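You operate a simulated robot arm through the tools that you are given. There is no shell and no other tool. Be economical: measure what you need, move in short steps, check, and stop when the job is done.

You run a simulated robot arm. Do the job below in one go: nothing can be reset, and whatever is moved stays where it is left.

TASK
Take the stop nut off the rubbing rig, zero the counter and rub the sample two times.
Fine: stand the nut on the bench first; after the last stroke lift the weight off and raise the arm.

It is judged by the outcome, as a careful person would: the job done as asked, and still so three seconds after it is handed in. It fails if anything else is knocked over, pushed out of place, dropped, spilled or broken.

THE ROBOT
A 5-joint arm with a two-finger parallel gripper on a trunk, on a base that drives. Base frame: it is fixed to the floor where the robot stands at the start and does not move with it; the origin is under the middle of the robot, x ahead of it, y to its left, z up; the surface under the hand at the start is at about z = 800. Units: mm, rad, N and s.
It reaches about 1134 mm from its shoulder. Its first joint turns from -2.601 to 2.601 rad. Places, roughly: rub counter key [500, 500, 800]; rubbing arm [500, 300, 900]; rubbing lever [400, 100, 900]; rubbing rig [500, 300, 800]; rubbing rig clamp [500, 400, 900]; top of the rig bench [600, 1000, 800]. Payload 1.57 kg.
The TCP is the grasp point between the finger pads, 30 mm short of the fingertips. In the tool frame z runs along the fingers and y along their closing line. Largest opening 110 mm; finger width 24, thickness 12; the body of the gripper, 48 by 112 mm, starts 78 mm behind the TCP.
Orientation is that of the tool frame in the base frame, as [roll, pitch, yaw] about the fixed x, y, z axes, in that order (R = Rz(yaw) Ry(pitch) Rx(roll)). With the fingers straight down and closing along the base's y, the tool's x points along the base's -x, its y along +y and its z along -z.

THE INTERFACE
- The arm moves only by the tool nudge_tool. Its argument "commands" is a list of rows, each a list of 7 numbers: the shift along the base's x, y, z in units of 30 mm (1.0 is 30 mm), then the turn, a rotation vector about the base's x, y, z in units of 5 degrees (1.0 is 5 degrees), then the opening, from 0 (shut) to 1 (fully open). In form: [[x, y, z, rx, ry, rz, hand], ...]. A call has 1 to 12 rows; each row shifts and turns the commanded pose from where the row before left it. A call with a number of a shift or a turn outside -1 to 1 is refused whole. A row lasts 0.2 s, in which the tool goes at most 50 mm and 0.15 rad; a call with a longer step from one row to the next is refused whole, and so is a gripper value outside its range. Where a pose cannot be reached the arm comes as near as it can. A force on the tool above 90 N (or 10 N above the force at the start of the call, whichever is more), or a blocked arm, ends the call early, and 0.2 s more pass. The fingers move at their own pace (about 153 mm/s each) and stop on an object; they squeeze with about 32 N. The grip force told is the motor's: it shows also when the fingers shut on nothing. Time passes only in rows, and 0.2 s behind the last, so rows that do not move let the fingers close. It gives the time, the measured TCP pose, the force on the tool (base axes), the opening and the grip force at its end, in the units of the frame above (readings bear some noise), with the torque about the TCP (base axes, N m) and any sound that the robot's microphone picked up.
- Cameras (640 x 400 px; columns grow to the right, rows downward): "scene" is now at [19.3, 206.5, 1902.9]; the picture's right is [0.37, -0.93, 0.00], its down [-0.81, -0.32, -0.50] and it looks along [0.46, 0.18, -0.87] (base axes); focal length 263 px, centre (320, 200). "wrist" rides on the gripper at [70, 16, -141] in the tool frame; the picture's right is [-0.23, 0.97, 0.00], its down [-0.86, -0.20, -0.48] and it looks along [-0.47, -0.11, 0.88] (tool axes); focal length 222 px, centre (320, 200). There is no depth. A picture from a camera that has moved, and an enlarged one, comes with that camera's place and axes in the base frame and with its lens. The place of the scene camera against the robot may be out by one fixed shift of up to 12 mm in any direction.
- capture(camera): a new picture of that camera. It takes no simulated time.
- slide_trunk(by): slides the trunk up (or, below 0, down) by that many mm; the arm and the scene camera ride with it, the base frame stays. It gives what a move gives, with no picture.
- base_move(legs): drives the robot by 1 to 6 legs, each [ahead, turn to the left] in mm and rad, along the robot's own axes; the way and the turn of a leg run together, so that a leg with both is an arc; at most 1500 mm and 3.142 rad a leg. The arm and the cameras ride along, it lands a little off, and it stops where it bumps. It gives what a move gives.
- head_to(pan, tilt): turns the head with the scene camera to pan (to the left, within 2.705 rad either way) and tilt (down, from -0.506 to 1.204), counted from straight ahead of the robot. It gives what a move gives.
- enlarge(camera, box): a new picture of the part [left, top, right, bottom] of that camera's present view, enlarged. It takes no simulated time.
- sign_off(): hands the job in; it is judged then, once.

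Work in short steps. Places have to be worked out from the pictures, the camera data and where the tool is seen: move nearer, look again, correct. Check each grasp and each placing, and mend what went wrong. You have 120 turns and 82 pictures in all, those below and enlarged ones among them. Open the gripper and draw the arm clear of the work before you hand the job in, unless the task says otherwise; then end with one line.

The tools are called after ">>>" by a JSON object that holds its "api" and its "payload". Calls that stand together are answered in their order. nudge_tool: Moves the arm, as the interface text tells. Its arguments: {"type":"object","properties":{"commands":{"type":"array","items":{"type":"array","items":{"type":"number"}}}},"required":["commands"]} The other tools are called the same way: slide_trunk (by) slides the trunk up or down; base_move (legs) drives the base; head_to (pan, tilt) turns the head that bears the scene camera; capture (camera) takes a picture; enlarge (camera, box) takes an enlarged picture of a part of a camera's view; sign_off () hands the job in.

At the start:

```text
time_s: 0.0
position: [758.9, 321.9, 1207.8]
ee_rot: [-3.14, 0.001, 3.122]
force: [-0.2, -0.3, 0.3]
torque: [-0.02, -0.01, 0.01]
grip_width: 110.0
finger_force: 0.0
trunk travel left (down, up): [-941.0, 29.0]
robot x, y, heading: [0.4, 17.6, 0.001]
head pan, tilt: [0.374, 1.052]
```

scene: 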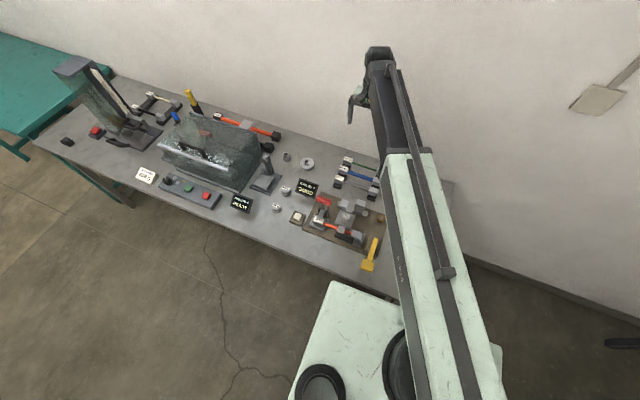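
wrist: 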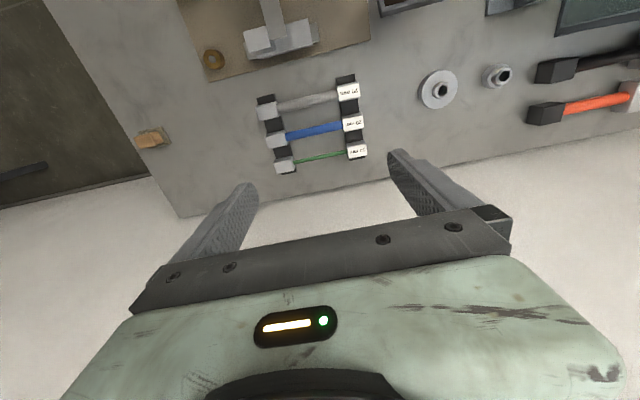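

The rig is at about (500, 300), partly behind the arm. I enlarge the scene view around the rig to see its parts.

>>> {"api": "enlarge", "payload": {"camera": "scene", "box": [260, 150, 420, 280]}}

>>> {"api": "enlarge", "payload": {"camera": "wrist", "box": [120, 0, 480, 180]}}

```text
3.08 times, centred on (340, 215) of scene
camera zoom: at [19.3, 206.5, 1902.9], right [0.37, -0.93, 0.0], down [-0.81, -0.32, -0.5], along [0.46, 0.18, -0.87], focal length 809 px, centre (258, 154)
```

zoom: 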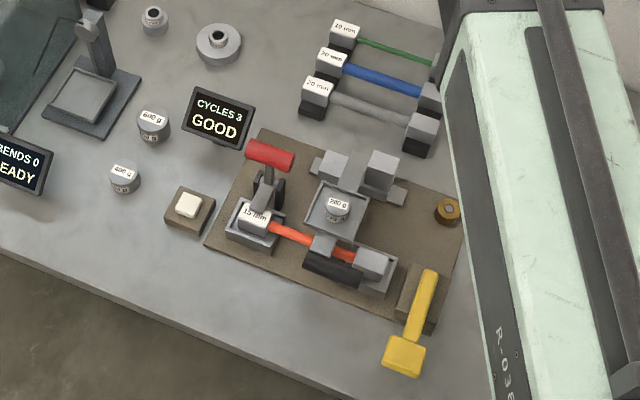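

```text
1.78 times, centred on (300, 90) of wrist
camera zoom: at [688.7, 338.8, 1349.0], right [0.25, 0.97, 0.0], down [0.85, -0.22, 0.48], along [0.46, -0.12, -0.88], focal length 395 px, centre (356, 396)
```

zoom: 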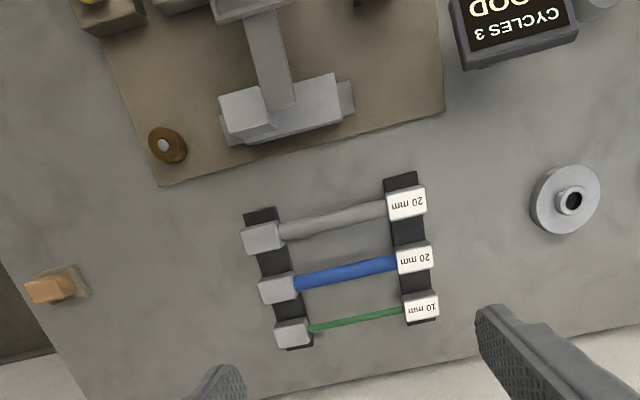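

The rig shows a red clamp, an arm with a 200 g weight, a yellow lever, the white key and a brass nut at the plate's right-far corner. I bring the hand back so the wrist camera looks at the rig.

>>> {"api": "nudge_tool", "payload": {"commands": [[-1, -0.2, 0, 0, 0, 0, 1], [-1, -0.2, 0, 0, 0, 0, 1], [-1, -0.2, 0, 0, 0, 0, 1], [-1, -0.2, 0, 0, 0, 0, 1], [-1, -0.2, 0, 0, 0, 0, 1], [-1, -0.2, 0, 0, 0, 0, 1], [-1, -0.2, 0, 0, 0, 0, 1], [-1, -0.2, 0, 0, 0, 0, 1], [-1, -0.2, 0, 0, 0, 0, 1], [-1, -0.2, 0, 0, 0, 0, 1]]}}

>>> {"api": "capture", "payload": {"camera": "wrist"}}

```text
time_s: 2.2
position: [500.4, 282.1, 1207.2]
ee_rot: [-3.138, -0.002, 3.124]
force: [0.3, -0.4, 0.3]
torque: [0.02, -0.03, 0.0]
grip_width: 109.8
finger_force: 0.1
out of reach, approached as far as the arm can: row 9, 10
trunk travel left (down, up): [-941.0, 29.0]
robot x, y, heading: [1.8, 18.3, 0.002]
head pan, tilt: [0.374, 1.052]
```

```text
77 pictures are left
camera wrist: at [431.0, 300.9, 1349.2], right [0.25, 0.97, 0.0], down [0.85, -0.22, 0.48], along [0.46, -0.12, -0.88], focal length 222 px, centre (320, 200)
```

wrist: 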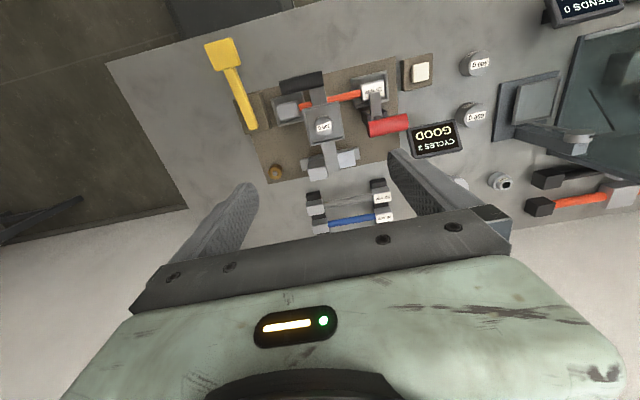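

The arm cannot come nearer than x≈500 here, so I will back the base off 250 mm for room. First an enlarged look.

>>> {"api": "enlarge", "payload": {"camera": "wrist", "box": [190, 20, 450, 190]}}

>>> {"api": "base_move", "payload": {"legs": [[-250, 0]]}}

>>> {"api": "capture", "payload": {"camera": "scene"}}

>>> {"api": "capture", "payload": {"camera": "wrist"}}

```text
2.35 times, centred on (320, 105) of wrist
camera zoom: at [431.0, 300.9, 1349.2], right [0.25, 0.97, 0.0], down [0.85, -0.22, 0.48], along [0.46, -0.12, -0.88], focal length 523 px, centre (320, 424)
```

zoom: 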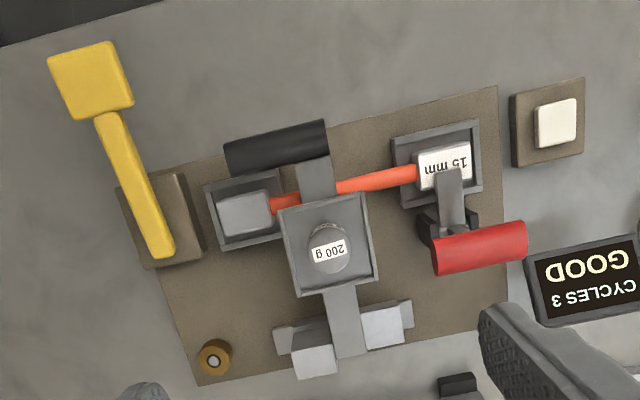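

```text
time_s: 4.0
position: [251.0, 280.8, 1209.3]
ee_rot: [-3.14, -0.002, 3.117]
force: [0.1, 0.0, -0.4]
torque: [-0.01, -0.02, -0.01]
grip_width: 109.9
finger_force: 0.0
trunk travel left (down, up): [-941.0, 29.0]
robot x, y, heading: [-246.7, 13.2, -0.004]
head pan, tilt: [0.374, 1.052]
```

```text
75 pictures are left
camera scene: at [-231.3, 206.0, 1902.9], right [0.36, -0.93, 0.0], down [-0.81, -0.31, -0.5], along [0.46, 0.18, -0.87], focal length 263 px, centre (320, 200)
```

scene: 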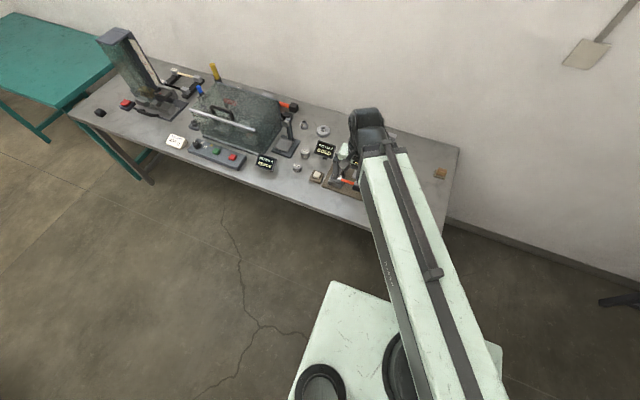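

```text
74 pictures are left
camera wrist: at [181.6, 299.3, 1349.4], right [0.25, 0.97, 0.0], down [0.85, -0.22, 0.48], along [0.46, -0.12, -0.88], focal length 222 px, centre (320, 200)
```

wrist: 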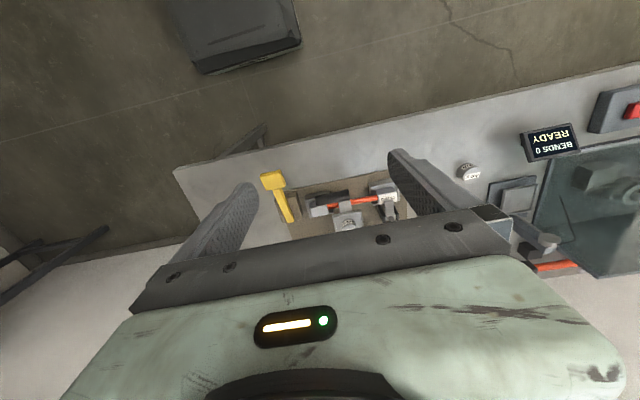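

I now have rough places (nut ≈ (600,140), lever handle ≈ (350,143), weight ≈ (509,291), key ≈ (469,505), black arm handle ≈ (426,263)). I move in closer to view the rig.

>>> {"api": "nudge_tool", "payload": {"commands": [[1, -0.3, -0.5, 0, 0, 0, 1], [1, -0.3, -1, 0, 0, 0, 1], [1, -0.3, -1, 0, 0, 0, 1], [1, -0.3, -1, 0, 0, 0, 1], [1, -0.3, -1, 0, 0, 0, 1]]}}

>>> {"api": "enlarge", "payload": {"camera": "wrist", "box": [120, 0, 480, 225]}}

>>> {"api": "enlarge", "payload": {"camera": "scene", "box": [300, 120, 460, 220]}}

```text
time_s: 5.2
position: [405.3, 234.8, 1208.6]
ee_rot: [-3.141, 0.0, 3.119]
force: [-0.2, -1.0, -0.7]
torque: [0.02, -0.04, 0.0]
grip_width: 110.0
finger_force: 0.0
out of reach, approached as far as the arm can: row 1, 2, 3, 4, 5
trunk travel left (down, up): [-941.0, 29.0]
robot x, y, heading: [-251.4, 17.3, -0.002]
head pan, tilt: [0.374, 1.052]
```

```text
1.78 times, centred on (300, 112) of wrist
camera zoom: at [334.9, 253.6, 1348.9], right [0.25, 0.97, 0.0], down [0.85, -0.22, 0.48], along [0.46, -0.12, -0.88], focal length 395 px, centre (356, 356)
```

zoom: 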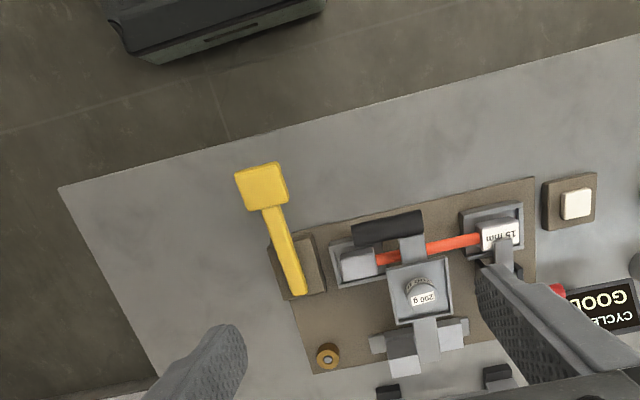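

```text
4.00 times, centred on (380, 170) of scene
camera zoom: at [-229.7, 205.9, 1902.9], right [0.36, -0.93, 0.0], down [-0.81, -0.31, -0.5], along [0.46, 0.18, -0.87], focal length 1051 px, centre (80, 320)
```

zoom: 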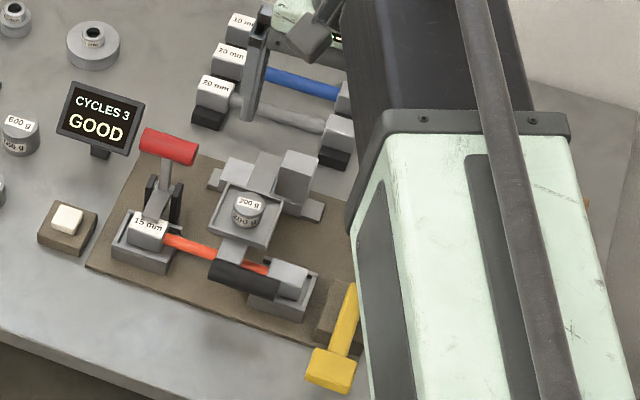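

The arm can't go lower with the trunk this high. I slide the trunk down 200 mm and look again.

>>> {"api": "slide_trunk", "payload": {"by": -200}}

>>> {"api": "enlarge", "payload": {"camera": "wrist", "box": [120, 0, 480, 225]}}

>>> {"api": "capture", "payload": {"camera": "scene"}}

```text
time_s: 7.4
position: [403.9, 235.4, 1008.6]
ee_rot: [-3.14, -0.001, 3.117]
force: [0.5, -0.1, 0.6]
torque: [0.0, 0.0, 0.03]
grip_width: 109.8
finger_force: 0.1
trunk travel left (down, up): [-741.0, 229.0]
robot x, y, heading: [-252.9, 16.5, -0.003]
head pan, tilt: [0.374, 1.052]
```

```text
1.78 times, centred on (300, 112) of wrist
camera zoom: at [334.0, 253.7, 1149.1], right [0.25, 0.97, 0.0], down [0.85, -0.22, 0.48], along [0.46, -0.12, -0.88], focal length 395 px, centre (356, 356)
```

zoom: 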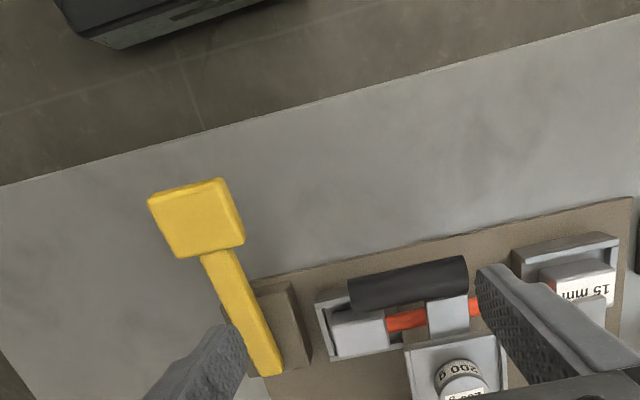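

```text
70 pictures are left
camera scene: at [-230.3, 205.9, 1702.9], right [0.36, -0.93, 0.0], down [-0.81, -0.31, -0.5], along [0.46, 0.18, -0.87], focal length 263 px, centre (320, 200)
```

scene: 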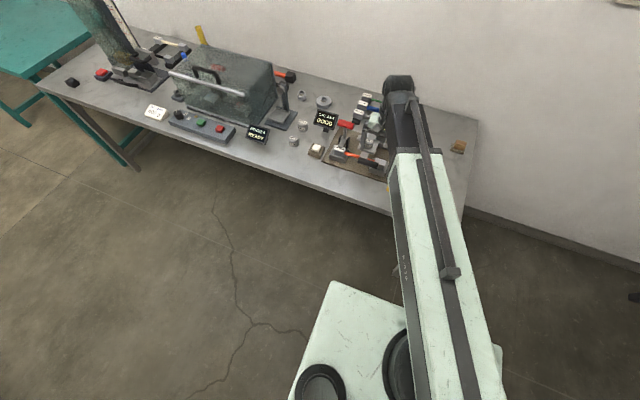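

To understand the heights I tilt the tool up by 35° for an oblique view of the rig.

>>> {"api": "nudge_tool", "payload": {"commands": [[-1, 0, 0, 0, -1, 0, 1], [-1, 0, 0, 0, -1, 0, 1], [-1, 0, 0, 0, -1, 0, 1], [-1, 0, 0, 0, -1, 0, 1], [0, 0, -0.5, 0, -1, 0, 1], [0, 0, -0.5, 0, -1, 0, 1], [0, 0, -0.5, 0, -1, 0, 1]]}}

>>> {"api": "capture", "payload": {"camera": "wrist"}}

```text
time_s: 9.0
position: [381.7, 288.8, 1051.0]
ee_rot: [3.127, 0.609, 3.111]
force: [-1.0, 0.1, -0.5]
torque: [0.03, 0.0, 0.0]
grip_width: 110.5
finger_force: 0.1
out of reach, approached as far as the arm can: row 2, 3, 4, 5, 6, 7
trunk travel left (down, up): [-741.0, 229.0]
robot x, y, heading: [-249.5, 17.2, -0.005]
head pan, tilt: [0.374, 1.052]
```

```text
69 pictures are left
camera wrist: at [244.4, 308.0, 1126.7], right [0.21, 0.97, 0.14], down [0.42, -0.22, 0.88], along [0.88, -0.12, -0.46], focal length 222 px, centre (320, 200)
```

wrist: 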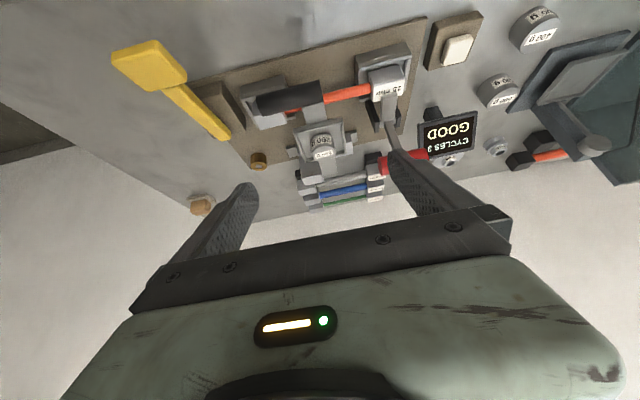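

>>> {"api": "enlarge", "payload": {"camera": "wrist", "box": [100, 10, 340, 180]}}

>>> {"api": "enlarge", "payload": {"camera": "wrist", "box": [230, 30, 450, 210]}}

```text
2.35 times, centred on (220, 95) of wrist
camera zoom: at [244.4, 308.0, 1126.7], right [0.21, 0.97, 0.14], down [0.42, -0.22, 0.88], along [0.88, -0.12, -0.46], focal length 523 px, centre (555, 447)
```

zoom: 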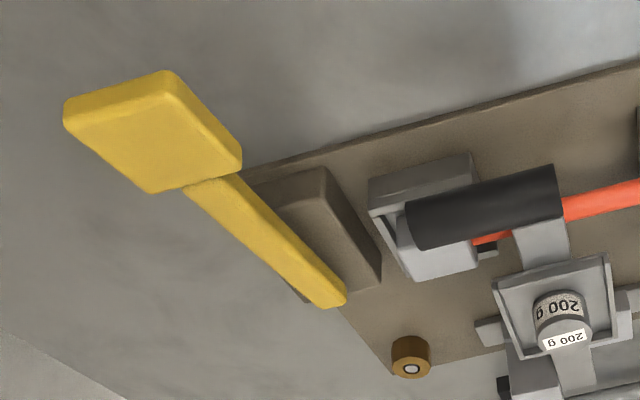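

```text
2.22 times, centred on (340, 120) of wrist
camera zoom: at [244.4, 308.0, 1126.7], right [0.21, 0.97, 0.14], down [0.42, -0.22, 0.88], along [0.88, -0.12, -0.46], focal length 494 px, centre (276, 378)
```

zoom: 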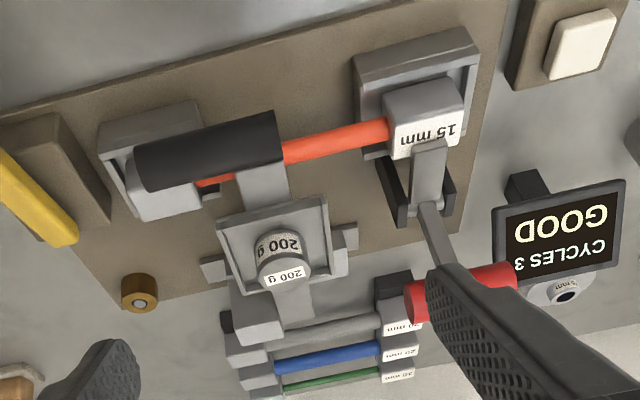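

The nut top triangulates to (598, 142, 832), about 36 mm wide, on a stud at the plate's corner. I straighten the tool and go above it, with the gripper half open.

>>> {"api": "nudge_tool", "payload": {"commands": [[0.8, -0.55, 0, 0, 1, 0, 0.6], [0.8, -0.55, 0, 0, 1, 0, 0.6], [0.8, -0.55, 0, 0, 1, 0, 0.6], [0.8, -0.55, 0, 0, 1, 0, 0.6], [0.8, -0.55, 0, 0, 1, 0, 0.6], [0.8, -0.55, 0, 0, 1, 0, 0.6], [0.8, -0.55, 0, 0, 1, 0, 0.6], [0.8, -0.55, 0, 0, 0, 0, 0.6], [0.8, -0.55, 0, 0, 0, 0, 0.6]]}}

>>> {"api": "capture", "payload": {"camera": "wrist"}}

```text
time_s: 11.0
position: [599.3, 141.1, 1008.2]
ee_rot: [-3.14, 0.0, 3.119]
force: [-0.7, 0.9, -0.2]
torque: [-0.02, 0.02, 0.0]
grip_width: 65.9
finger_force: 0.2
out of reach, approached as far as the arm can: row 1, 2, 3, 4, 5, 7
trunk travel left (down, up): [-741.0, 229.0]
robot x, y, heading: [-248.6, 17.1, -0.003]
head pan, tilt: [0.374, 1.052]
```

```text
66 pictures are left
camera wrist: at [529.4, 159.2, 1149.0], right [0.25, 0.97, 0.0], down [0.85, -0.22, 0.48], along [0.46, -0.12, -0.88], focal length 222 px, centre (320, 200)
```

wrist: 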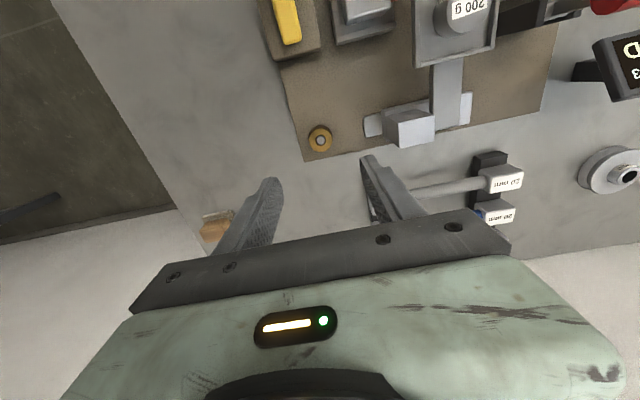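

The nut sits right under the TCP at (599, 141). I go down using the trunk, in two steps.

>>> {"api": "slide_trunk", "payload": {"by": -120}}

>>> {"api": "enlarge", "payload": {"camera": "wrist", "box": [200, 60, 460, 230]}}

```text
time_s: 12.5
position: [599.3, 141.5, 887.6]
ee_rot: [-3.139, -0.002, 3.117]
force: [0.0, 0.1, 0.0]
torque: [0.01, 0.0, -0.01]
grip_width: 65.8
finger_force: 0.0
trunk travel left (down, up): [-621.0, 349.0]
robot x, y, heading: [-251.4, 18.5, -0.002]
head pan, tilt: [0.374, 1.052]
```

```text
2.35 times, centred on (330, 145) of wrist
camera zoom: at [528.9, 159.5, 1029.1], right [0.25, 0.97, 0.0], down [0.85, -0.22, 0.48], along [0.46, -0.12, -0.88], focal length 523 px, centre (296, 329)
```

zoom: 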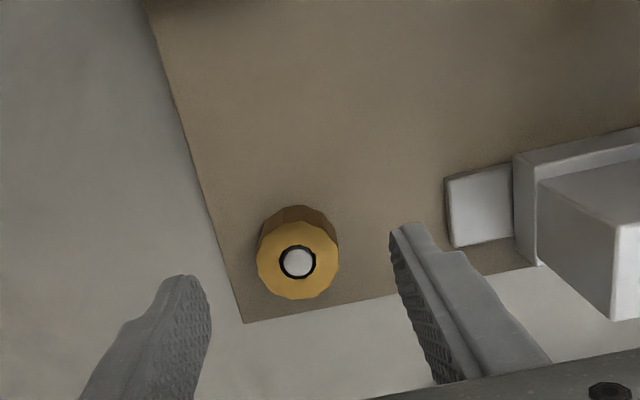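

The nut is a plain ring around a stud, 32 mm wide. I lower to tips ≈ 817 and close.

>>> {"api": "nudge_tool", "payload": {"commands": [[0.05, 0, -0.7, 0, 0, 0, 0.6], [0, 0, -0.7, 0, 0, 0, 0.6], [0, 0, 0, 0, 0, 0, 0.0], [0, 0, 0, 0, 0, 0, 0.0], [0, 0, 0, 0, 0, 0, 0.0]]}}

>>> {"api": "enlarge", "payload": {"camera": "wrist", "box": [200, 60, 460, 230]}}

```text
time_s: 13.7
position: [598.4, 142.5, 888.3]
ee_rot: [-3.141, -0.001, 3.117]
force: [-0.5, -0.6, -0.7]
torque: [0.0, 0.01, -0.04]
grip_width: 0.0
finger_force: 21.4
out of reach, approached as far as the arm can: row 1, 2
trunk travel left (down, up): [-621.0, 349.0]
robot x, y, heading: [-251.2, 18.2, -0.0]
head pan, tilt: [0.374, 1.052]
```

```text
2.35 times, centred on (330, 145) of wrist
camera zoom: at [529.0, 159.5, 1029.0], right [0.25, 0.97, 0.0], down [0.85, -0.22, 0.48], along [0.46, -0.12, -0.88], focal length 523 px, centre (296, 329)
```

zoom: 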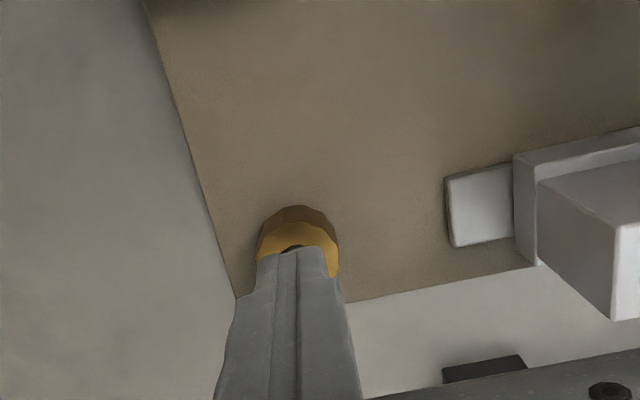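

The arm's lower limit is tied to the trunk. I open, raise the arm 120 mm, then drop the trunk 120 so that the arm itself has downward room.

>>> {"api": "nudge_tool", "payload": {"commands": [[0, 0, 0, 0, 0, 0, 0.6], [0, 0, 1, 0, 0, 0, 0.6], [0, 0, 1, 0, 0, 0, 0.6], [0, 0, 1, 0, 0, 0, 0.6], [0, 0, 1, 0, 0, 0, 0.6], [0, 0, 1, 0, 0, 0, 0.6], [0, 0, 0, 0, 0, 0, 0.6]]}}

>>> {"api": "slide_trunk", "payload": {"by": -130}}

```text
time_s: 15.3
position: [597.3, 141.1, 887.9]
ee_rot: [-3.141, -0.002, 3.118]
force: [0.1, 0.6, 0.1]
torque: [-0.02, 0.01, 0.01]
grip_width: 66.0
finger_force: 0.0
out of reach, approached as far as the arm can: row 2, 3, 4, 5, 6
trunk travel left (down, up): [-621.0, 349.0]
robot x, y, heading: [-249.2, 14.9, -0.001]
head pan, tilt: [0.374, 1.052]
```

```text
time_s: 16.1
position: [597.2, 142.1, 837.6]
ee_rot: [-3.141, 0.008, 3.12]
force: [-7.4, -1.2, 47.3]
torque: [0.31, 0.74, 0.09]
grip_width: 66.1
finger_force: 0.1
trunk travel left (down, up): [-567.0, 403.0]
robot x, y, heading: [-249.7, 20.7, -0.006]
head pan, tilt: [0.374, 1.052]
stopped: the force on the tool passed its limit at 112 N (the readings are from after the stop); the commanded pose is now the measured one
```

The arm couldn't rise (vertical moves must come from the trunk), so the tips touched the plate at TCP z 837. I raise the trunk 6 mm at once and check.

>>> {"api": "slide_trunk", "payload": {"by": 6}}

>>> {"api": "capture", "payload": {"camera": "wrist"}}

```text
time_s: 16.7
position: [602.4, 142.6, 839.7]
ee_rot: [-3.141, 0.007, 3.12]
force: [0.5, 0.5, -0.3]
torque: [0.04, 0.0, 0.0]
grip_width: 65.8
finger_force: 0.0
trunk travel left (down, up): [-573.0, 397.0]
robot x, y, heading: [-252.0, 15.3, -0.005]
head pan, tilt: [0.374, 1.052]
```

```text
63 pictures are left
camera wrist: at [531.1, 159.8, 979.7], right [0.25, 0.97, 0.0], down [0.85, -0.22, 0.49], along [0.47, -0.12, -0.87], focal length 222 px, centre (320, 200)
```

wrist: 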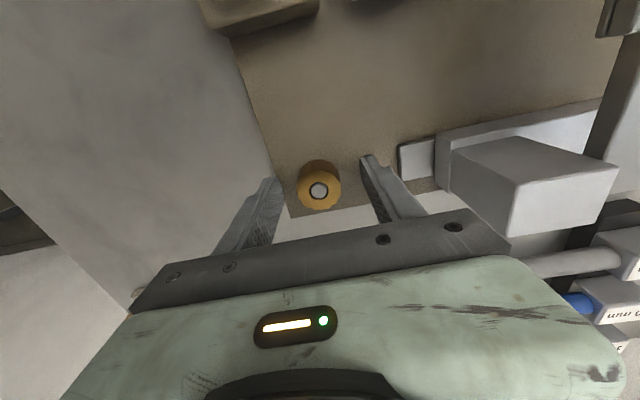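

The nut stands undisturbed between the fingers with no force. I close on it.

>>> {"api": "nudge_tool", "payload": {"commands": [[0, 0, 0, 0, 0, 0, 0.25], [0, 0, 0, 0, 0, 0, 0.0], [0, 0, 0, 0, 0, 0, 0.0], [0, 0, 0, 0, 0, 0, 0.0]]}}

>>> {"api": "capture", "payload": {"camera": "wrist"}}

```text
time_s: 17.7
position: [602.1, 140.5, 839.0]
ee_rot: [-3.141, 0.006, 3.118]
force: [1.0, -8.9, -1.8]
torque: [-0.18, -0.16, -0.04]
grip_width: 33.2
finger_force: 31.8
trunk travel left (down, up): [-573.0, 397.0]
robot x, y, heading: [-249.1, 16.4, -0.005]
head pan, tilt: [0.374, 1.052]
```

```text
62 pictures are left
camera wrist: at [531.1, 158.8, 980.0], right [0.25, 0.97, 0.0], down [0.85, -0.22, 0.48], along [0.47, -0.12, -0.87], focal length 222 px, centre (320, 200)
```

wrist: 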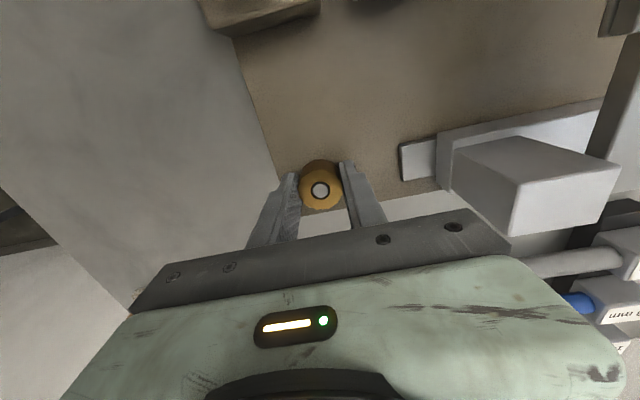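

Gripped at 33.2 mm. I relieve the 2 mm sideways offset and test a 3 mm lift.

>>> {"api": "nudge_tool", "payload": {"commands": [[0, -0.06, 0, 0, 0, 0, 0.0], [0, 0, 0, 0, 0, 0, 0.0]]}}

>>> {"api": "slide_trunk", "payload": {"by": 3}}

>>> {"api": "enlarge", "payload": {"camera": "wrist", "box": [250, 120, 390, 220]}}

```text
time_s: 18.3
position: [601.9, 141.0, 839.6]
ee_rot: [3.141, 0.008, 3.118]
force: [9.5, -2.7, 2.8]
torque: [-0.16, -0.23, -0.02]
grip_width: 33.1
finger_force: 31.9
trunk travel left (down, up): [-573.0, 397.0]
robot x, y, heading: [-250.3, 16.3, -0.007]
head pan, tilt: [0.374, 1.052]
```

```text
time_s: 18.8
position: [602.5, 141.5, 840.4]
ee_rot: [3.14, 0.005, 3.12]
force: [-0.5, -1.7, -21.6]
torque: [-0.01, 0.13, 0.0]
grip_width: 33.3
finger_force: 31.9
trunk travel left (down, up): [-576.0, 394.0]
robot x, y, heading: [-246.9, 15.8, -0.002]
head pan, tilt: [0.374, 1.052]
```

```text
4.00 times, centred on (320, 170) of wrist
camera zoom: at [531.5, 158.6, 981.5], right [0.25, 0.97, 0.0], down [0.85, -0.22, 0.48], along [0.47, -0.12, -0.88], focal length 888 px, centre (320, 320)
```

zoom: 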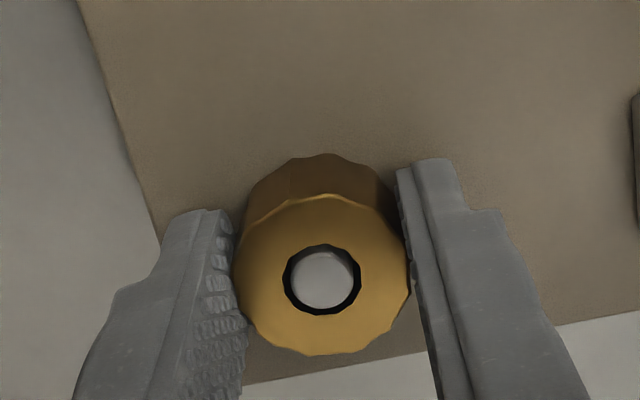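

The stud resists with 22 N, so the nut is threaded. I drop the trunk by 2 mm to unload it and turn it counter-clockwise by 60°.

>>> {"api": "slide_trunk", "payload": {"by": -2}}

>>> {"api": "nudge_tool", "payload": {"commands": [[0, 0, 0, 0, 0, 1, 0], [0, 0, 0, 0, 0, 1, 0], [0, 0, 0, 0, 0, 1, 0], [0, 0, 0, 0, 0, 1, 0], [0, 0, 0, 0, 0, 1, 0], [0, 0, 0, 0, 0, 1, 0], [0, 0, 0, 0, 0, 1, 0], [0, 0, 0, 0, 0, 1, 0], [0, 0, 0, 0, 0, 1, 0], [0, 0, 0, 0, 0, 1, 0], [0, 0, 0, 0, 0, 1, 0], [0, 0, 0, 0, 0, 1, 0]]}}

>>> {"api": "capture", "payload": {"camera": "wrist"}}

```text
time_s: 19.3
position: [602.0, 140.8, 841.4]
ee_rot: [-3.142, 0.007, 3.119]
force: [9.3, 0.3, 3.3]
torque: [0.01, 0.4, -0.02]
grip_width: 33.2
finger_force: 31.7
trunk travel left (down, up): [-574.0, 396.0]
robot x, y, heading: [-248.4, 17.7, 0.002]
head pan, tilt: [0.374, 1.052]
```

```text
time_s: 21.9
position: [603.5, 138.9, 840.9]
ee_rot: [-3.14, 0.009, -2.116]
force: [23.6, -10.9, 16.5]
torque: [-0.14, -0.47, -0.08]
grip_width: 33.2
finger_force: 32.0
trunk travel left (down, up): [-574.0, 396.0]
robot x, y, heading: [-247.3, 17.1, -0.005]
head pan, tilt: [0.374, 1.052]
```

```text
60 pictures are left
camera wrist: at [550.8, 86.7, 981.1], right [-0.71, 0.7, 0.0], down [0.61, 0.62, 0.49], along [0.34, 0.35, -0.87], focal length 222 px, centre (320, 200)
```

wrist: 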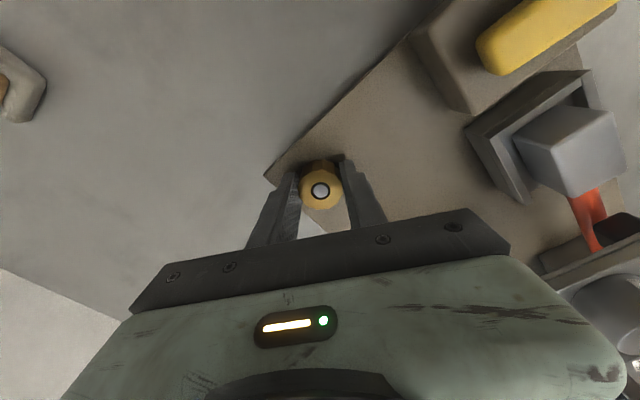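

The nut turned easily and pushes the hand up (+16 N), so it's rising. I follow up 2 mm, recentre, and keep turning.

>>> {"api": "slide_trunk", "payload": {"by": 2}}

>>> {"api": "nudge_tool", "payload": {"commands": [[0.07, -0.07, 0, 0, 0, 0, 0], [0, 0, 0, 0, 0, 1, 0], [0, 0, 0, 0, 0, 1, 0], [0, 0, 0, 0, 0, 1, 0], [0, 0, 0, 0, 0, 1, 0], [0, 0, 0, 0, 0, 1, 0], [0, 0, 0, 0, 0, 1, 0], [0, 0, 0, 0, 0, 1, 0], [0, 0, 0, 0, 0, 1, 0], [0, 0, 0, 0, 0, 1, 0], [0, 0, 0, 0, 0, 1, 0], [0, 0, 0, 0, 0, 1, 0]]}}

>>> {"api": "enlarge", "payload": {"camera": "wrist", "box": [250, 120, 390, 220]}}

```text
time_s: 22.4
position: [602.4, 139.0, 841.5]
ee_rot: [3.139, 0.006, -2.118]
force: [12.1, -13.4, -10.9]
torque: [0.14, -0.77, -0.04]
grip_width: 33.2
finger_force: 32.1
trunk travel left (down, up): [-576.0, 394.0]
robot x, y, heading: [-250.8, 18.9, 0.002]
head pan, tilt: [0.374, 1.052]
```

```text
time_s: 25.0
position: [604.0, 139.1, 842.1]
ee_rot: [-3.141, 0.006, -1.154]
force: [9.8, 8.7, -2.1]
torque: [0.22, 0.0, -0.05]
grip_width: 32.9
finger_force: 31.8
trunk travel left (down, up): [-576.0, 394.0]
robot x, y, heading: [-248.8, 15.1, -0.003]
head pan, tilt: [0.374, 1.052]
```

```text
4.00 times, centred on (320, 170) of wrist
camera zoom: at [617.4, 67.3, 982.6], right [-0.98, -0.18, 0.0], down [-0.16, 0.86, 0.48], along [-0.09, 0.48, -0.88], focal length 888 px, centre (320, 320)
```

zoom: 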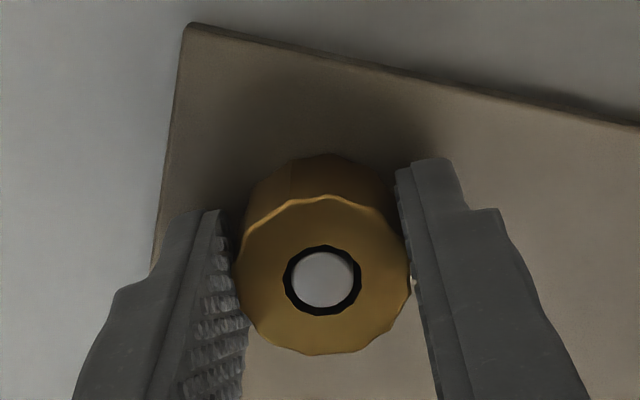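

Force eased again while turning, so it is unscrewing. I continue with 1.5 mm of lift per 60°.

>>> {"api": "slide_trunk", "payload": {"by": 1.5}}

>>> {"api": "nudge_tool", "payload": {"commands": [[0, 0, 0, 0, 0, 1, 0], [0, 0, 0, 0, 0, 1, 0], [0, 0, 0, 0, 0, 1, 0], [0, 0, 0, 0, 0, 1, 0], [0, 0, 0, 0, 0, 1, 0], [0, 0, 0, 0, 0, 1, 0], [0, 0, 0, 0, 0, 1, 0], [0, 0, 0, 0, 0, 1, 0], [0, 0, 0, 0, 0, 1, 0], [0, 0, 0, 0, 0, 1, 0], [0, 0, 0, 0, 0, 1, 0], [0, 0, 0, 0, 0, 1, 0]]}}

>>> {"api": "slide_trunk", "payload": {"by": 1}}

>>> {"api": "nudge_tool", "payload": {"commands": [[0, 0, 0, 0, 0, 1, 0], [0, 0, 0, 0, 0, 1, 0], [0, 0, 0, 0, 0, 1, 0], [0, 0, 0, 0, 0, 1, 0], [0, 0, 0, 0, 0, 1, 0], [0, 0, 0, 0, 0, 1, 0], [0, 0, 0, 0, 0, 1, 0], [0, 0, 0, 0, 0, 1, 0], [0, 0, 0, 0, 0, 1, 0], [0, 0, 0, 0, 0, 1, 0], [0, 0, 0, 0, 0, 1, 0], [0, 0, 0, 0, 0, 1, 0]]}}

>>> {"api": "enlarge", "payload": {"camera": "wrist", "box": [250, 120, 390, 220]}}

```text
time_s: 25.5
position: [605.2, 139.0, 843.2]
ee_rot: [-3.141, 0.007, -1.156]
force: [9.3, 9.8, -16.5]
torque: [0.26, -0.32, 0.0]
grip_width: 33.3
finger_force: 31.7
trunk travel left (down, up): [-577.0, 393.0]
robot x, y, heading: [-248.6, 14.9, -0.002]
head pan, tilt: [0.374, 1.052]
```

```text
time_s: 28.1
position: [605.6, 142.0, 843.0]
ee_rot: [-3.14, 0.003, -0.108]
force: [24.5, 27.5, 2.4]
torque: [0.45, -0.58, -0.05]
grip_width: 33.3
finger_force: 32.3
trunk travel left (down, up): [-577.0, 393.0]
robot x, y, heading: [-248.3, 16.8, -0.003]
head pan, tilt: [0.374, 1.052]
```

```text
time_s: 28.6
position: [606.2, 141.2, 843.2]
ee_rot: [-3.141, 0.009, -0.111]
force: [18.4, 27.6, -12.5]
torque: [0.37, -0.8, -0.04]
grip_width: 33.4
finger_force: 31.8
trunk travel left (down, up): [-578.0, 392.0]
robot x, y, heading: [-251.8, 16.0, -0.006]
head pan, tilt: [0.374, 1.052]
```

```text
time_s: 31.2
position: [605.0, 139.5, 842.6]
ee_rot: [-3.14, 0.008, 0.019]
force: [17.1, 29.7, -9.1]
torque: [0.47, -0.6, -0.02]
grip_width: 33.0
finger_force: 31.5
out of reach, approached as far as the arm can: row 3, 4, 5, 6, 7, 8, 9, 10, 11, 12
trunk travel left (down, up): [-578.0, 392.0]
robot x, y, heading: [-244.1, 18.3, -0.003]
head pan, tilt: [0.374, 1.052]
```

```text
4.00 times, centred on (320, 170) of wrist
camera zoom: at [674.8, 125.3, 983.7], right [-0.21, -0.98, 0.0], down [-0.86, 0.18, 0.48], along [-0.47, 0.1, -0.87], focal length 888 px, centre (320, 320)
```

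zoom: 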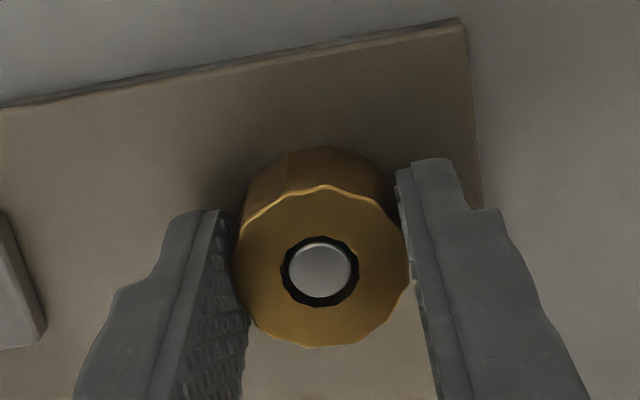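

The wrist reached its spin limit after 180°. I open, see where the free hand sits, and start turning back clockwise to regrip.

>>> {"api": "nudge_tool", "payload": {"commands": [[0, 0, 0, 0, 0, 0, 0.5], [0, 0, 0, 0, 0, 0, 0.5], [0, 0, 0, 0, 0, 0, 0.5]]}}

>>> {"api": "enlarge", "payload": {"camera": "wrist", "box": [250, 120, 390, 220]}}

```text
time_s: 32.0
position: [602.6, 137.7, 845.0]
ee_rot: [3.14, 0.005, 0.019]
force: [-0.3, 0.8, 0.4]
torque: [-0.01, -0.02, -0.03]
grip_width: 54.9
finger_force: 0.1
trunk travel left (down, up): [-578.0, 392.0]
robot x, y, heading: [-248.7, 17.2, -0.003]
head pan, tilt: [0.374, 1.052]
```

```text
4.00 times, centred on (320, 170) of wrist
camera zoom: at [672.7, 121.9, 985.8], right [-0.21, -0.98, 0.0], down [-0.85, 0.19, 0.48], along [-0.47, 0.1, -0.87], focal length 888 px, centre (320, 320)
```

zoom: 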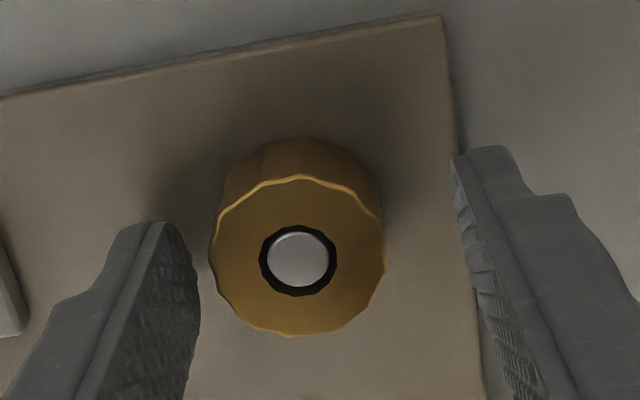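

The nut centre shows at (604.5, 140.5). I shift the hand there and rewind the open wrist clockwise.

>>> {"api": "nudge_tool", "payload": {"commands": [[0.06, 0.09, 0, 0, 0, 0, 0.5], [0, 0, 0, 0, 0, -1, 0.5], [0, 0, 0, 0, 0, -1, 0.5], [0, 0, 0, 0, 0, -1, 0.5], [0, 0, 0, 0, 0, -1, 0.5], [0, 0, 0, 0, 0, -1, 0.5], [0, 0, 0, 0, 0, -1, 0.5], [0, 0, 0, 0, 0, -1, 0.5], [0, 0, 0, 0, 0, -1, 0.5], [0, 0, 0, 0, 0, -1, 0.5], [0, 0, 0, 0, 0, -1, 0.5], [0, 0, 0, 0, 0, -1, 0.5]]}}

>>> {"api": "nudge_tool", "payload": {"commands": [[0, 0, 0, 0, 0, -1, 0.5], [0, 0, 0, 0, 0, -1, 0.5], [0, 0, 0, 0, 0, -1, 0.5], [0, 0, 0, 0, 0, -1, 0.5], [0, 0, 0, 0, 0, -1, 0.5], [0, 0, 0, 0, 0, -1, 0.5], [0, 0, 0, 0, 0, -1, 0.5], [0, 0, 0, 0, 0, -1, 0.5], [0, 0, 0, 0, 0, -1, 0.5], [0, 0, 0, 0, 0, -1, 0.5], [0, 0, 0, 0, 0, -1, 0.5], [0, 0, 0, 0, 0, -1, 0.5]]}}

>>> {"api": "nudge_tool", "payload": {"commands": [[0, 0, 0, 0, 0, -1, 0.5], [0, 0, 0, 0, 0, -1, 0.5], [0, 0, 0, 0, 0, -1, 0.5], [0, 0, 0, 0, 0, -1, 0.5], [0, 0, 0, 0, 0, -1, 0.5], [0, 0, 0, 0, 0, -1, 0.5], [0, 0, 0, 0, 0, -1, 0.5], [0, 0, 0, 0, 0, -1, 0.5], [0, 0, 0, 0, 0, -1, 0.5], [0, 0, 0, 0, 0, -1, 0.5], [0, 0, 0, 0, 0, -1, 0.5], [0, 0, 0, 0, 0, -1, 0.5]]}}

>>> {"api": "nudge_tool", "payload": {"commands": [[0, 0, 0, 0, 0, -1, 0.5], [0, 0, 0, 0, 0, -1, 0.5], [0, 0, 0, 0, 0, -1, 0.5], [0, 0, 0, 0, 0, -1, 0.5], [0, 0, 0, 0, 0, -1, 0.5], [0, 0, 0, 0, 0, -1, 0.5], [0, 0, 0, 0, 0, -1, 0.5], [0, 0, 0, 0, 0, -1, 0.5], [0, 0, 0, 0, 0, -1, 0.5], [0, 0, 0, 0, 0, -1, 0.5], [0, 0, 0, 0, 0, -1, 0.5], [0, 0, 0, 0, 0, -1, 0.5]]}}

>>> {"api": "nudge_tool", "payload": {"commands": [[0, 0, 0, 0, 0, -1, 0.5], [0, 0, 0, 0, 0, -1, 0.5], [0, 0, 0, 0, 0, -1, 0.5], [0, 0, 0, 0, 0, -1, 0.5], [0, 0, 0, 0, 0, -1, 0.5], [0, 0, 0, 0, 0, -1, 0.5], [0, 0, 0, 0, 0, -1, 0.5], [0, 0, 0, 0, 0, -1, 0.5], [0, 0, 0, 0, 0, -1, 0.5], [0, 0, 0, 0, 0, -1, 0.5], [0, 0, 0, 0, 0, -1, 0.5], [0, 0, 0, 0, 0, -1, 0.5]]}}

>>> {"api": "capture", "payload": {"camera": "wrist"}}

```text
time_s: 34.6
position: [603.8, 140.8, 843.5]
ee_rot: [-3.141, 0.008, -0.945]
force: [-0.4, -0.2, -0.3]
torque: [-0.02, 0.0, 0.01]
grip_width: 55.1
finger_force: 0.1
trunk travel left (down, up): [-578.0, 392.0]
robot x, y, heading: [-249.0, 17.6, -0.003]
head pan, tilt: [0.374, 1.052]
```

```text
time_s: 37.2
position: [604.4, 140.6, 846.8]
ee_rot: [-3.141, 0.007, -1.993]
force: [0.7, 0.3, 0.6]
torque: [0.03, 0.02, 0.02]
grip_width: 54.8
finger_force: 0.1
trunk travel left (down, up): [-578.0, 392.0]
robot x, y, heading: [-250.4, 18.7, -0.0]
head pan, tilt: [0.374, 1.052]
```

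```text
time_s: 39.8
position: [603.6, 140.1, 843.9]
ee_rot: [-3.14, 0.007, -3.038]
force: [-0.5, 0.0, 0.1]
torque: [-0.01, 0.0, 0.01]
grip_width: 55.2
finger_force: 0.0
trunk travel left (down, up): [-578.0, 392.0]
robot x, y, heading: [-246.4, 18.1, -0.002]
head pan, tilt: [0.374, 1.052]
```

```text
time_s: 42.4
position: [605.9, 141.4, 845.9]
ee_rot: [-3.14, 0.007, 2.198]
force: [-0.6, -1.4, 0.0]
torque: [-0.03, -0.02, -0.02]
grip_width: 55.1
finger_force: 0.1
trunk travel left (down, up): [-578.0, 392.0]
robot x, y, heading: [-246.3, 18.1, -0.001]
head pan, tilt: [0.374, 1.052]
```

```text
time_s: 45.0
position: [605.6, 141.8, 844.9]
ee_rot: [-3.141, 0.008, 1.15]
force: [-0.7, 0.9, -0.2]
torque: [-0.01, 0.01, -0.03]
grip_width: 54.8
finger_force: 0.0
trunk travel left (down, up): [-578.0, 392.0]
robot x, y, heading: [-250.5, 14.1, -0.006]
head pan, tilt: [0.374, 1.052]
```

```text
56 pictures are left
camera wrist: at [648.0, 198.8, 985.7], right [0.8, -0.6, 0.0], down [-0.53, -0.7, 0.48], along [-0.29, -0.39, -0.87], focal length 222 px, centre (320, 200)
```

wrist: 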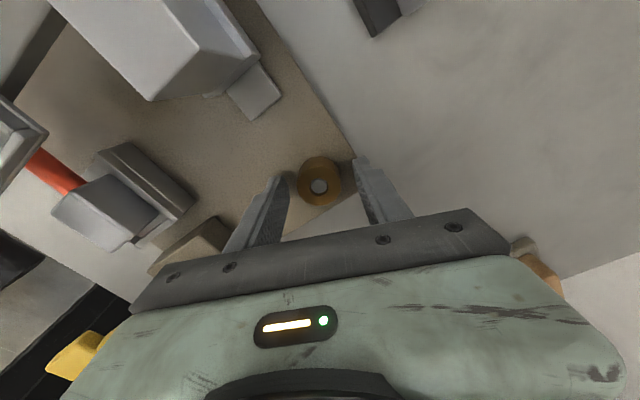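

Centred. I rewind 55° more and grip.

>>> {"api": "nudge_tool", "payload": {"commands": [[0, 0, 0, 0, 0, -1, 0.5], [0, 0, 0, 0, 0, -1, 0.5], [0, 0, 0, 0, 0, -1, 0.5], [0, 0, 0, 0, 0, -1, 0.5], [0, 0, 0, 0, 0, -1, 0.5], [0, 0, 0, 0, 0, -1, 0.5], [0, 0, 0, 0, 0, -1, 0.5], [0, 0, 0, 0, 0, -1, 0.5], [0, 0, 0, 0, 0, -1, 0.5], [0, 0, 0, 0, 0, 0, 0], [0, 0, 0, 0, 0, 0, 0], [0, 0, 0, 0, 0, 0, 0]]}}

>>> {"api": "nudge_tool", "payload": {"commands": [[0, 0, 0, 0, 0, 1, 0], [0, 0, 0, 0, 0, 1, 0], [0, 0, 0, 0, 0, 1, 0], [0, 0, 0, 0, 0, 1, 0], [0, 0, 0, 0, 0, 1, 0], [0, 0, 0, 0, 0, 1, 0], [0, 0, 0, 0, 0, 1, 0], [0, 0, 0, 0, 0, 1, 0], [0, 0, 0, 0, 0, 1, 0], [0, 0, 0, 0, 0, 1, 0], [0, 0, 0, 0, 0, 1, 0], [0, 0, 0, 0, 0, 1, 0]]}}

>>> {"api": "nudge_tool", "payload": {"commands": [[0, 0, 0, 0, 0, 1, 0], [0, 0, 0, 0, 0, 1, 0], [0, 0, 0, 0, 0, 1, 0], [0, 0, 0, 0, 0, 1, 0], [0, 0, 0, 0, 0, 1, 0], [0, 0, 0, 0, 0, 1, 0], [0, 0, 0, 0, 0, 1, 0], [0, 0, 0, 0, 0, 1, 0], [0, 0, 0, 0, 0, 1, 0], [0, 0, 0, 0, 0, 1, 0], [0, 0, 0, 0, 0, 1, 0], [0, 0, 0, 0, 0, 1, 0]]}}

>>> {"api": "enlarge", "payload": {"camera": "wrist", "box": [250, 120, 390, 220]}}

```text
time_s: 47.6
position: [606.0, 140.7, 844.5]
ee_rot: [-3.141, 0.006, 0.368]
force: [0.6, -1.8, 0.1]
torque: [0.04, 0.03, -0.03]
grip_width: 35.4
finger_force: 32.4
trunk travel left (down, up): [-578.0, 392.0]
robot x, y, heading: [-250.0, 18.8, 0.002]
head pan, tilt: [0.374, 1.052]
```

```text
time_s: 50.2
position: [604.3, 140.1, 845.7]
ee_rot: [-3.142, 0.005, 1.413]
force: [-2.8, 3.2, 2.3]
torque: [0.13, 0.18, -0.01]
grip_width: 34.8
finger_force: 32.0
trunk travel left (down, up): [-578.0, 392.0]
robot x, y, heading: [-249.0, 18.5, -0.011]
head pan, tilt: [0.374, 1.052]
```

```text
time_s: 52.8
position: [604.6, 141.0, 845.8]
ee_rot: [3.14, 0.007, 2.461]
force: [-1.0, -4.4, 3.8]
torque: [-0.21, 0.04, 0.03]
grip_width: 33.4
finger_force: 32.4
trunk travel left (down, up): [-578.0, 392.0]
robot x, y, heading: [-250.3, 17.5, -0.006]
head pan, tilt: [0.374, 1.052]
```

```text
4.00 times, centred on (320, 170) of wrist
camera zoom: at [558.9, 197.1, 986.2], right [0.79, 0.62, 0.0], down [0.54, -0.69, 0.48], along [0.3, -0.38, -0.88], focal length 888 px, centre (320, 320)
```

zoom: 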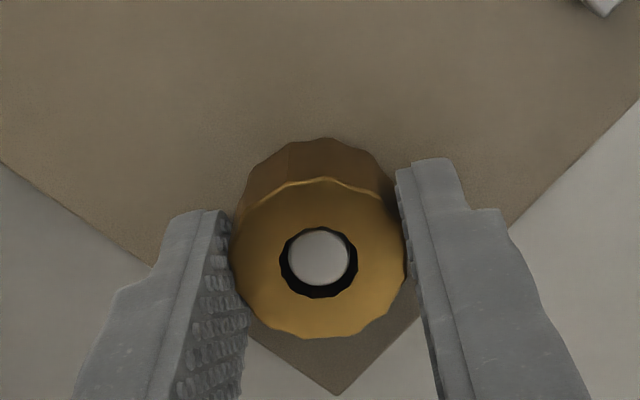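

Now well centred with low forces. I add 2 mm of lift and keep turning.

>>> {"api": "slide_trunk", "payload": {"by": 2}}

>>> {"api": "nudge_tool", "payload": {"commands": [[0, 0, 0, 0, 0, 1, 0], [0, 0, 0, 0, 0, 1, 0], [0, 0, 0, 0, 0, 1, 0], [0, 0, 0, 0, 0, 1, 0], [0, 0, 0, 0, 0, 1, 0], [0, 0, 0, 0, 0, 1, 0], [0, 0, 0, 0, 0, 1, 0], [0, 0, 0, 0, 0, 1, 0], [0, 0, 0, 0, 0, 1, 0], [0, 0, 0, 0, 0, 1, 0], [0, 0, 0, 0, 0, 1, 0], [0, 0, 0, 0, 0, 1, 0]]}}

>>> {"api": "nudge_tool", "payload": {"commands": [[0, 0, 0, 0, 0, 1, 0], [0, 0, 0, 0, 0, 1, 0], [0, 0, 0, 0, 0, 1, 0], [0, 0, 0, 0, 0, 1, 0], [0, 0, 0, 0, 0, 1, 0], [0, 0, 0, 0, 0, 1, 0], [0, 0, 0, 0, 0, 1, 0], [0, 0, 0, 0, 0, 1, 0], [0, 0, 0, 0, 0, 1, 0], [0, 0, 0, 0, 0, 1, 0], [0, 0, 0, 0, 0, 1, 0], [0, 0, 0, 0, 0, 1, 0]]}}

>>> {"api": "enlarge", "payload": {"camera": "wrist", "box": [250, 120, 390, 220]}}

```text
time_s: 53.4
position: [604.0, 140.7, 846.1]
ee_rot: [-3.141, 0.004, 2.463]
force: [-12.5, -4.8, -20.2]
torque: [0.06, 0.12, -0.03]
grip_width: 33.3
finger_force: 31.8
trunk travel left (down, up): [-580.0, 390.0]
robot x, y, heading: [-253.1, 17.7, -0.003]
head pan, tilt: [0.374, 1.052]
```

```text
time_s: 56.0
position: [604.8, 141.4, 846.7]
ee_rot: [3.141, 0.007, -2.774]
force: [-5.6, 4.5, -2.7]
torque: [0.14, 0.23, 0.03]
grip_width: 33.2
finger_force: 32.3
trunk travel left (down, up): [-580.0, 390.0]
robot x, y, heading: [-248.8, 13.7, -0.002]
head pan, tilt: [0.374, 1.052]
```

```text
time_s: 58.6
position: [603.7, 142.4, 847.8]
ee_rot: [3.141, 0.007, -1.725]
force: [-3.9, 14.6, 7.2]
torque: [0.57, 0.14, -0.01]
grip_width: 32.9
finger_force: 31.4
trunk travel left (down, up): [-580.0, 390.0]
robot x, y, heading: [-248.2, 19.5, -0.007]
head pan, tilt: [0.374, 1.052]
```

```text
4.00 times, centred on (320, 170) of wrist
camera zoom: at [576.6, 74.6, 988.3], right [-0.93, 0.37, 0.0], down [0.33, 0.81, 0.48], along [0.18, 0.45, -0.88], focal length 888 px, centre (320, 320)
```

zoom: 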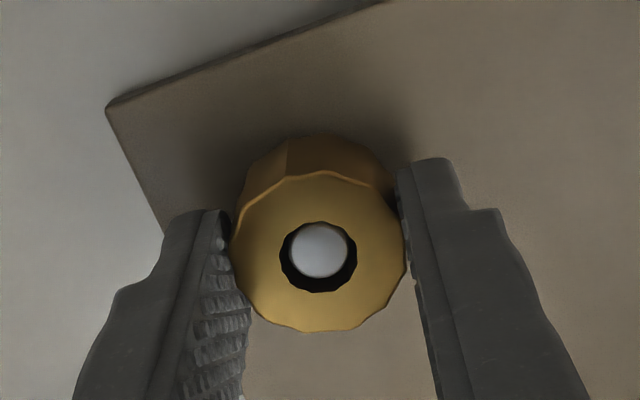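

The stud is visibly sinking inside the nut; roughly 1 mm rise per 60°. I continue up to the spin limit.

>>> {"api": "slide_trunk", "payload": {"by": 2}}

>>> {"api": "nudge_tool", "payload": {"commands": [[0, 0, 0, 0, 0, 1, 0], [0, 0, 0, 0, 0, 1, 0], [0, 0, 0, 0, 0, 1, 0], [0, 0, 0, 0, 0, 1, 0], [0, 0, 0, 0, 0, 1, 0], [0, 0, 0, 0, 0, 1, 0], [0, 0, 0, 0, 0, 1, 0], [0, 0, 0, 0, 0, 1, 0], [0, 0, 0, 0, 0, 1, 0], [0, 0, 0, 0, 0, 1, 0], [0, 0, 0, 0, 0, 1, 0], [0, 0, 0, 0, 0, 1, 0]]}}

>>> {"api": "nudge_tool", "payload": {"commands": [[0, 0, 0, 0, 0, 1, 0], [0, 0, 0, 0, 0, 1, 0], [0, 0, 0, 0, 0, 1, 0], [0, 0, 0, 0, 0, 1, 0], [0, 0, 0, 0, 0, 1, 0], [0, 0, 0, 0, 0, 1, 0], [0, 0, 0, 0, 0, 1, 0], [0, 0, 0, 0, 0, 0, 0]]}}

>>> {"api": "slide_trunk", "payload": {"by": 2}}

>>> {"api": "enlarge", "payload": {"camera": "wrist", "box": [250, 120, 390, 220]}}

```text
time_s: 59.1
position: [604.4, 140.0, 849.3]
ee_rot: [3.141, 0.005, -1.727]
force: [-5.6, 4.8, -2.4]
torque: [0.12, 0.13, -0.01]
grip_width: 33.0
finger_force: 32.4
trunk travel left (down, up): [-582.0, 388.0]
robot x, y, heading: [-249.7, 17.9, -0.003]
head pan, tilt: [0.374, 1.052]
```

```text
time_s: 61.7
position: [605.1, 141.7, 850.2]
ee_rot: [-3.141, 0.007, -0.68]
force: [-5.1, 3.7, -0.5]
torque: [0.1, 0.11, 0.0]
grip_width: 33.0
finger_force: 32.0
trunk travel left (down, up): [-582.0, 388.0]
robot x, y, heading: [-250.5, 18.3, -0.002]
head pan, tilt: [0.374, 1.052]
```

```text
time_s: 63.5
position: [605.1, 140.9, 849.3]
ee_rot: [3.141, 0.008, -0.069]
force: [-7.5, 1.6, -0.3]
torque: [0.13, 0.18, -0.01]
grip_width: 33.1
finger_force: 32.3
trunk travel left (down, up): [-582.0, 388.0]
robot x, y, heading: [-248.4, 18.1, -0.002]
head pan, tilt: [0.374, 1.052]
```

```text
time_s: 64.0
position: [604.6, 140.2, 852.1]
ee_rot: [-3.141, 0.007, -0.069]
force: [-7.8, -0.3, -1.1]
torque: [0.05, 0.16, 0.0]
grip_width: 33.1
finger_force: 31.8
trunk travel left (down, up): [-584.0, 386.0]
robot x, y, heading: [-250.7, 17.3, -0.003]
head pan, tilt: [0.374, 1.052]
```

```text
4.00 times, centred on (320, 170) of wrist
camera zoom: at [673.4, 119.1, 992.2], right [-0.29, -0.96, 0.0], down [-0.84, 0.26, 0.48], along [-0.46, 0.14, -0.88], focal length 888 px, centre (320, 320)
```

zoom: 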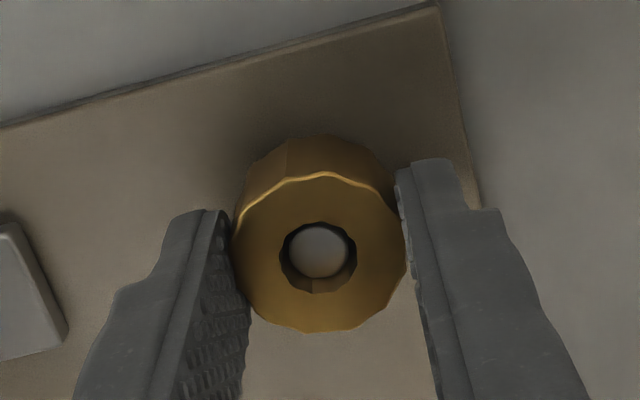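

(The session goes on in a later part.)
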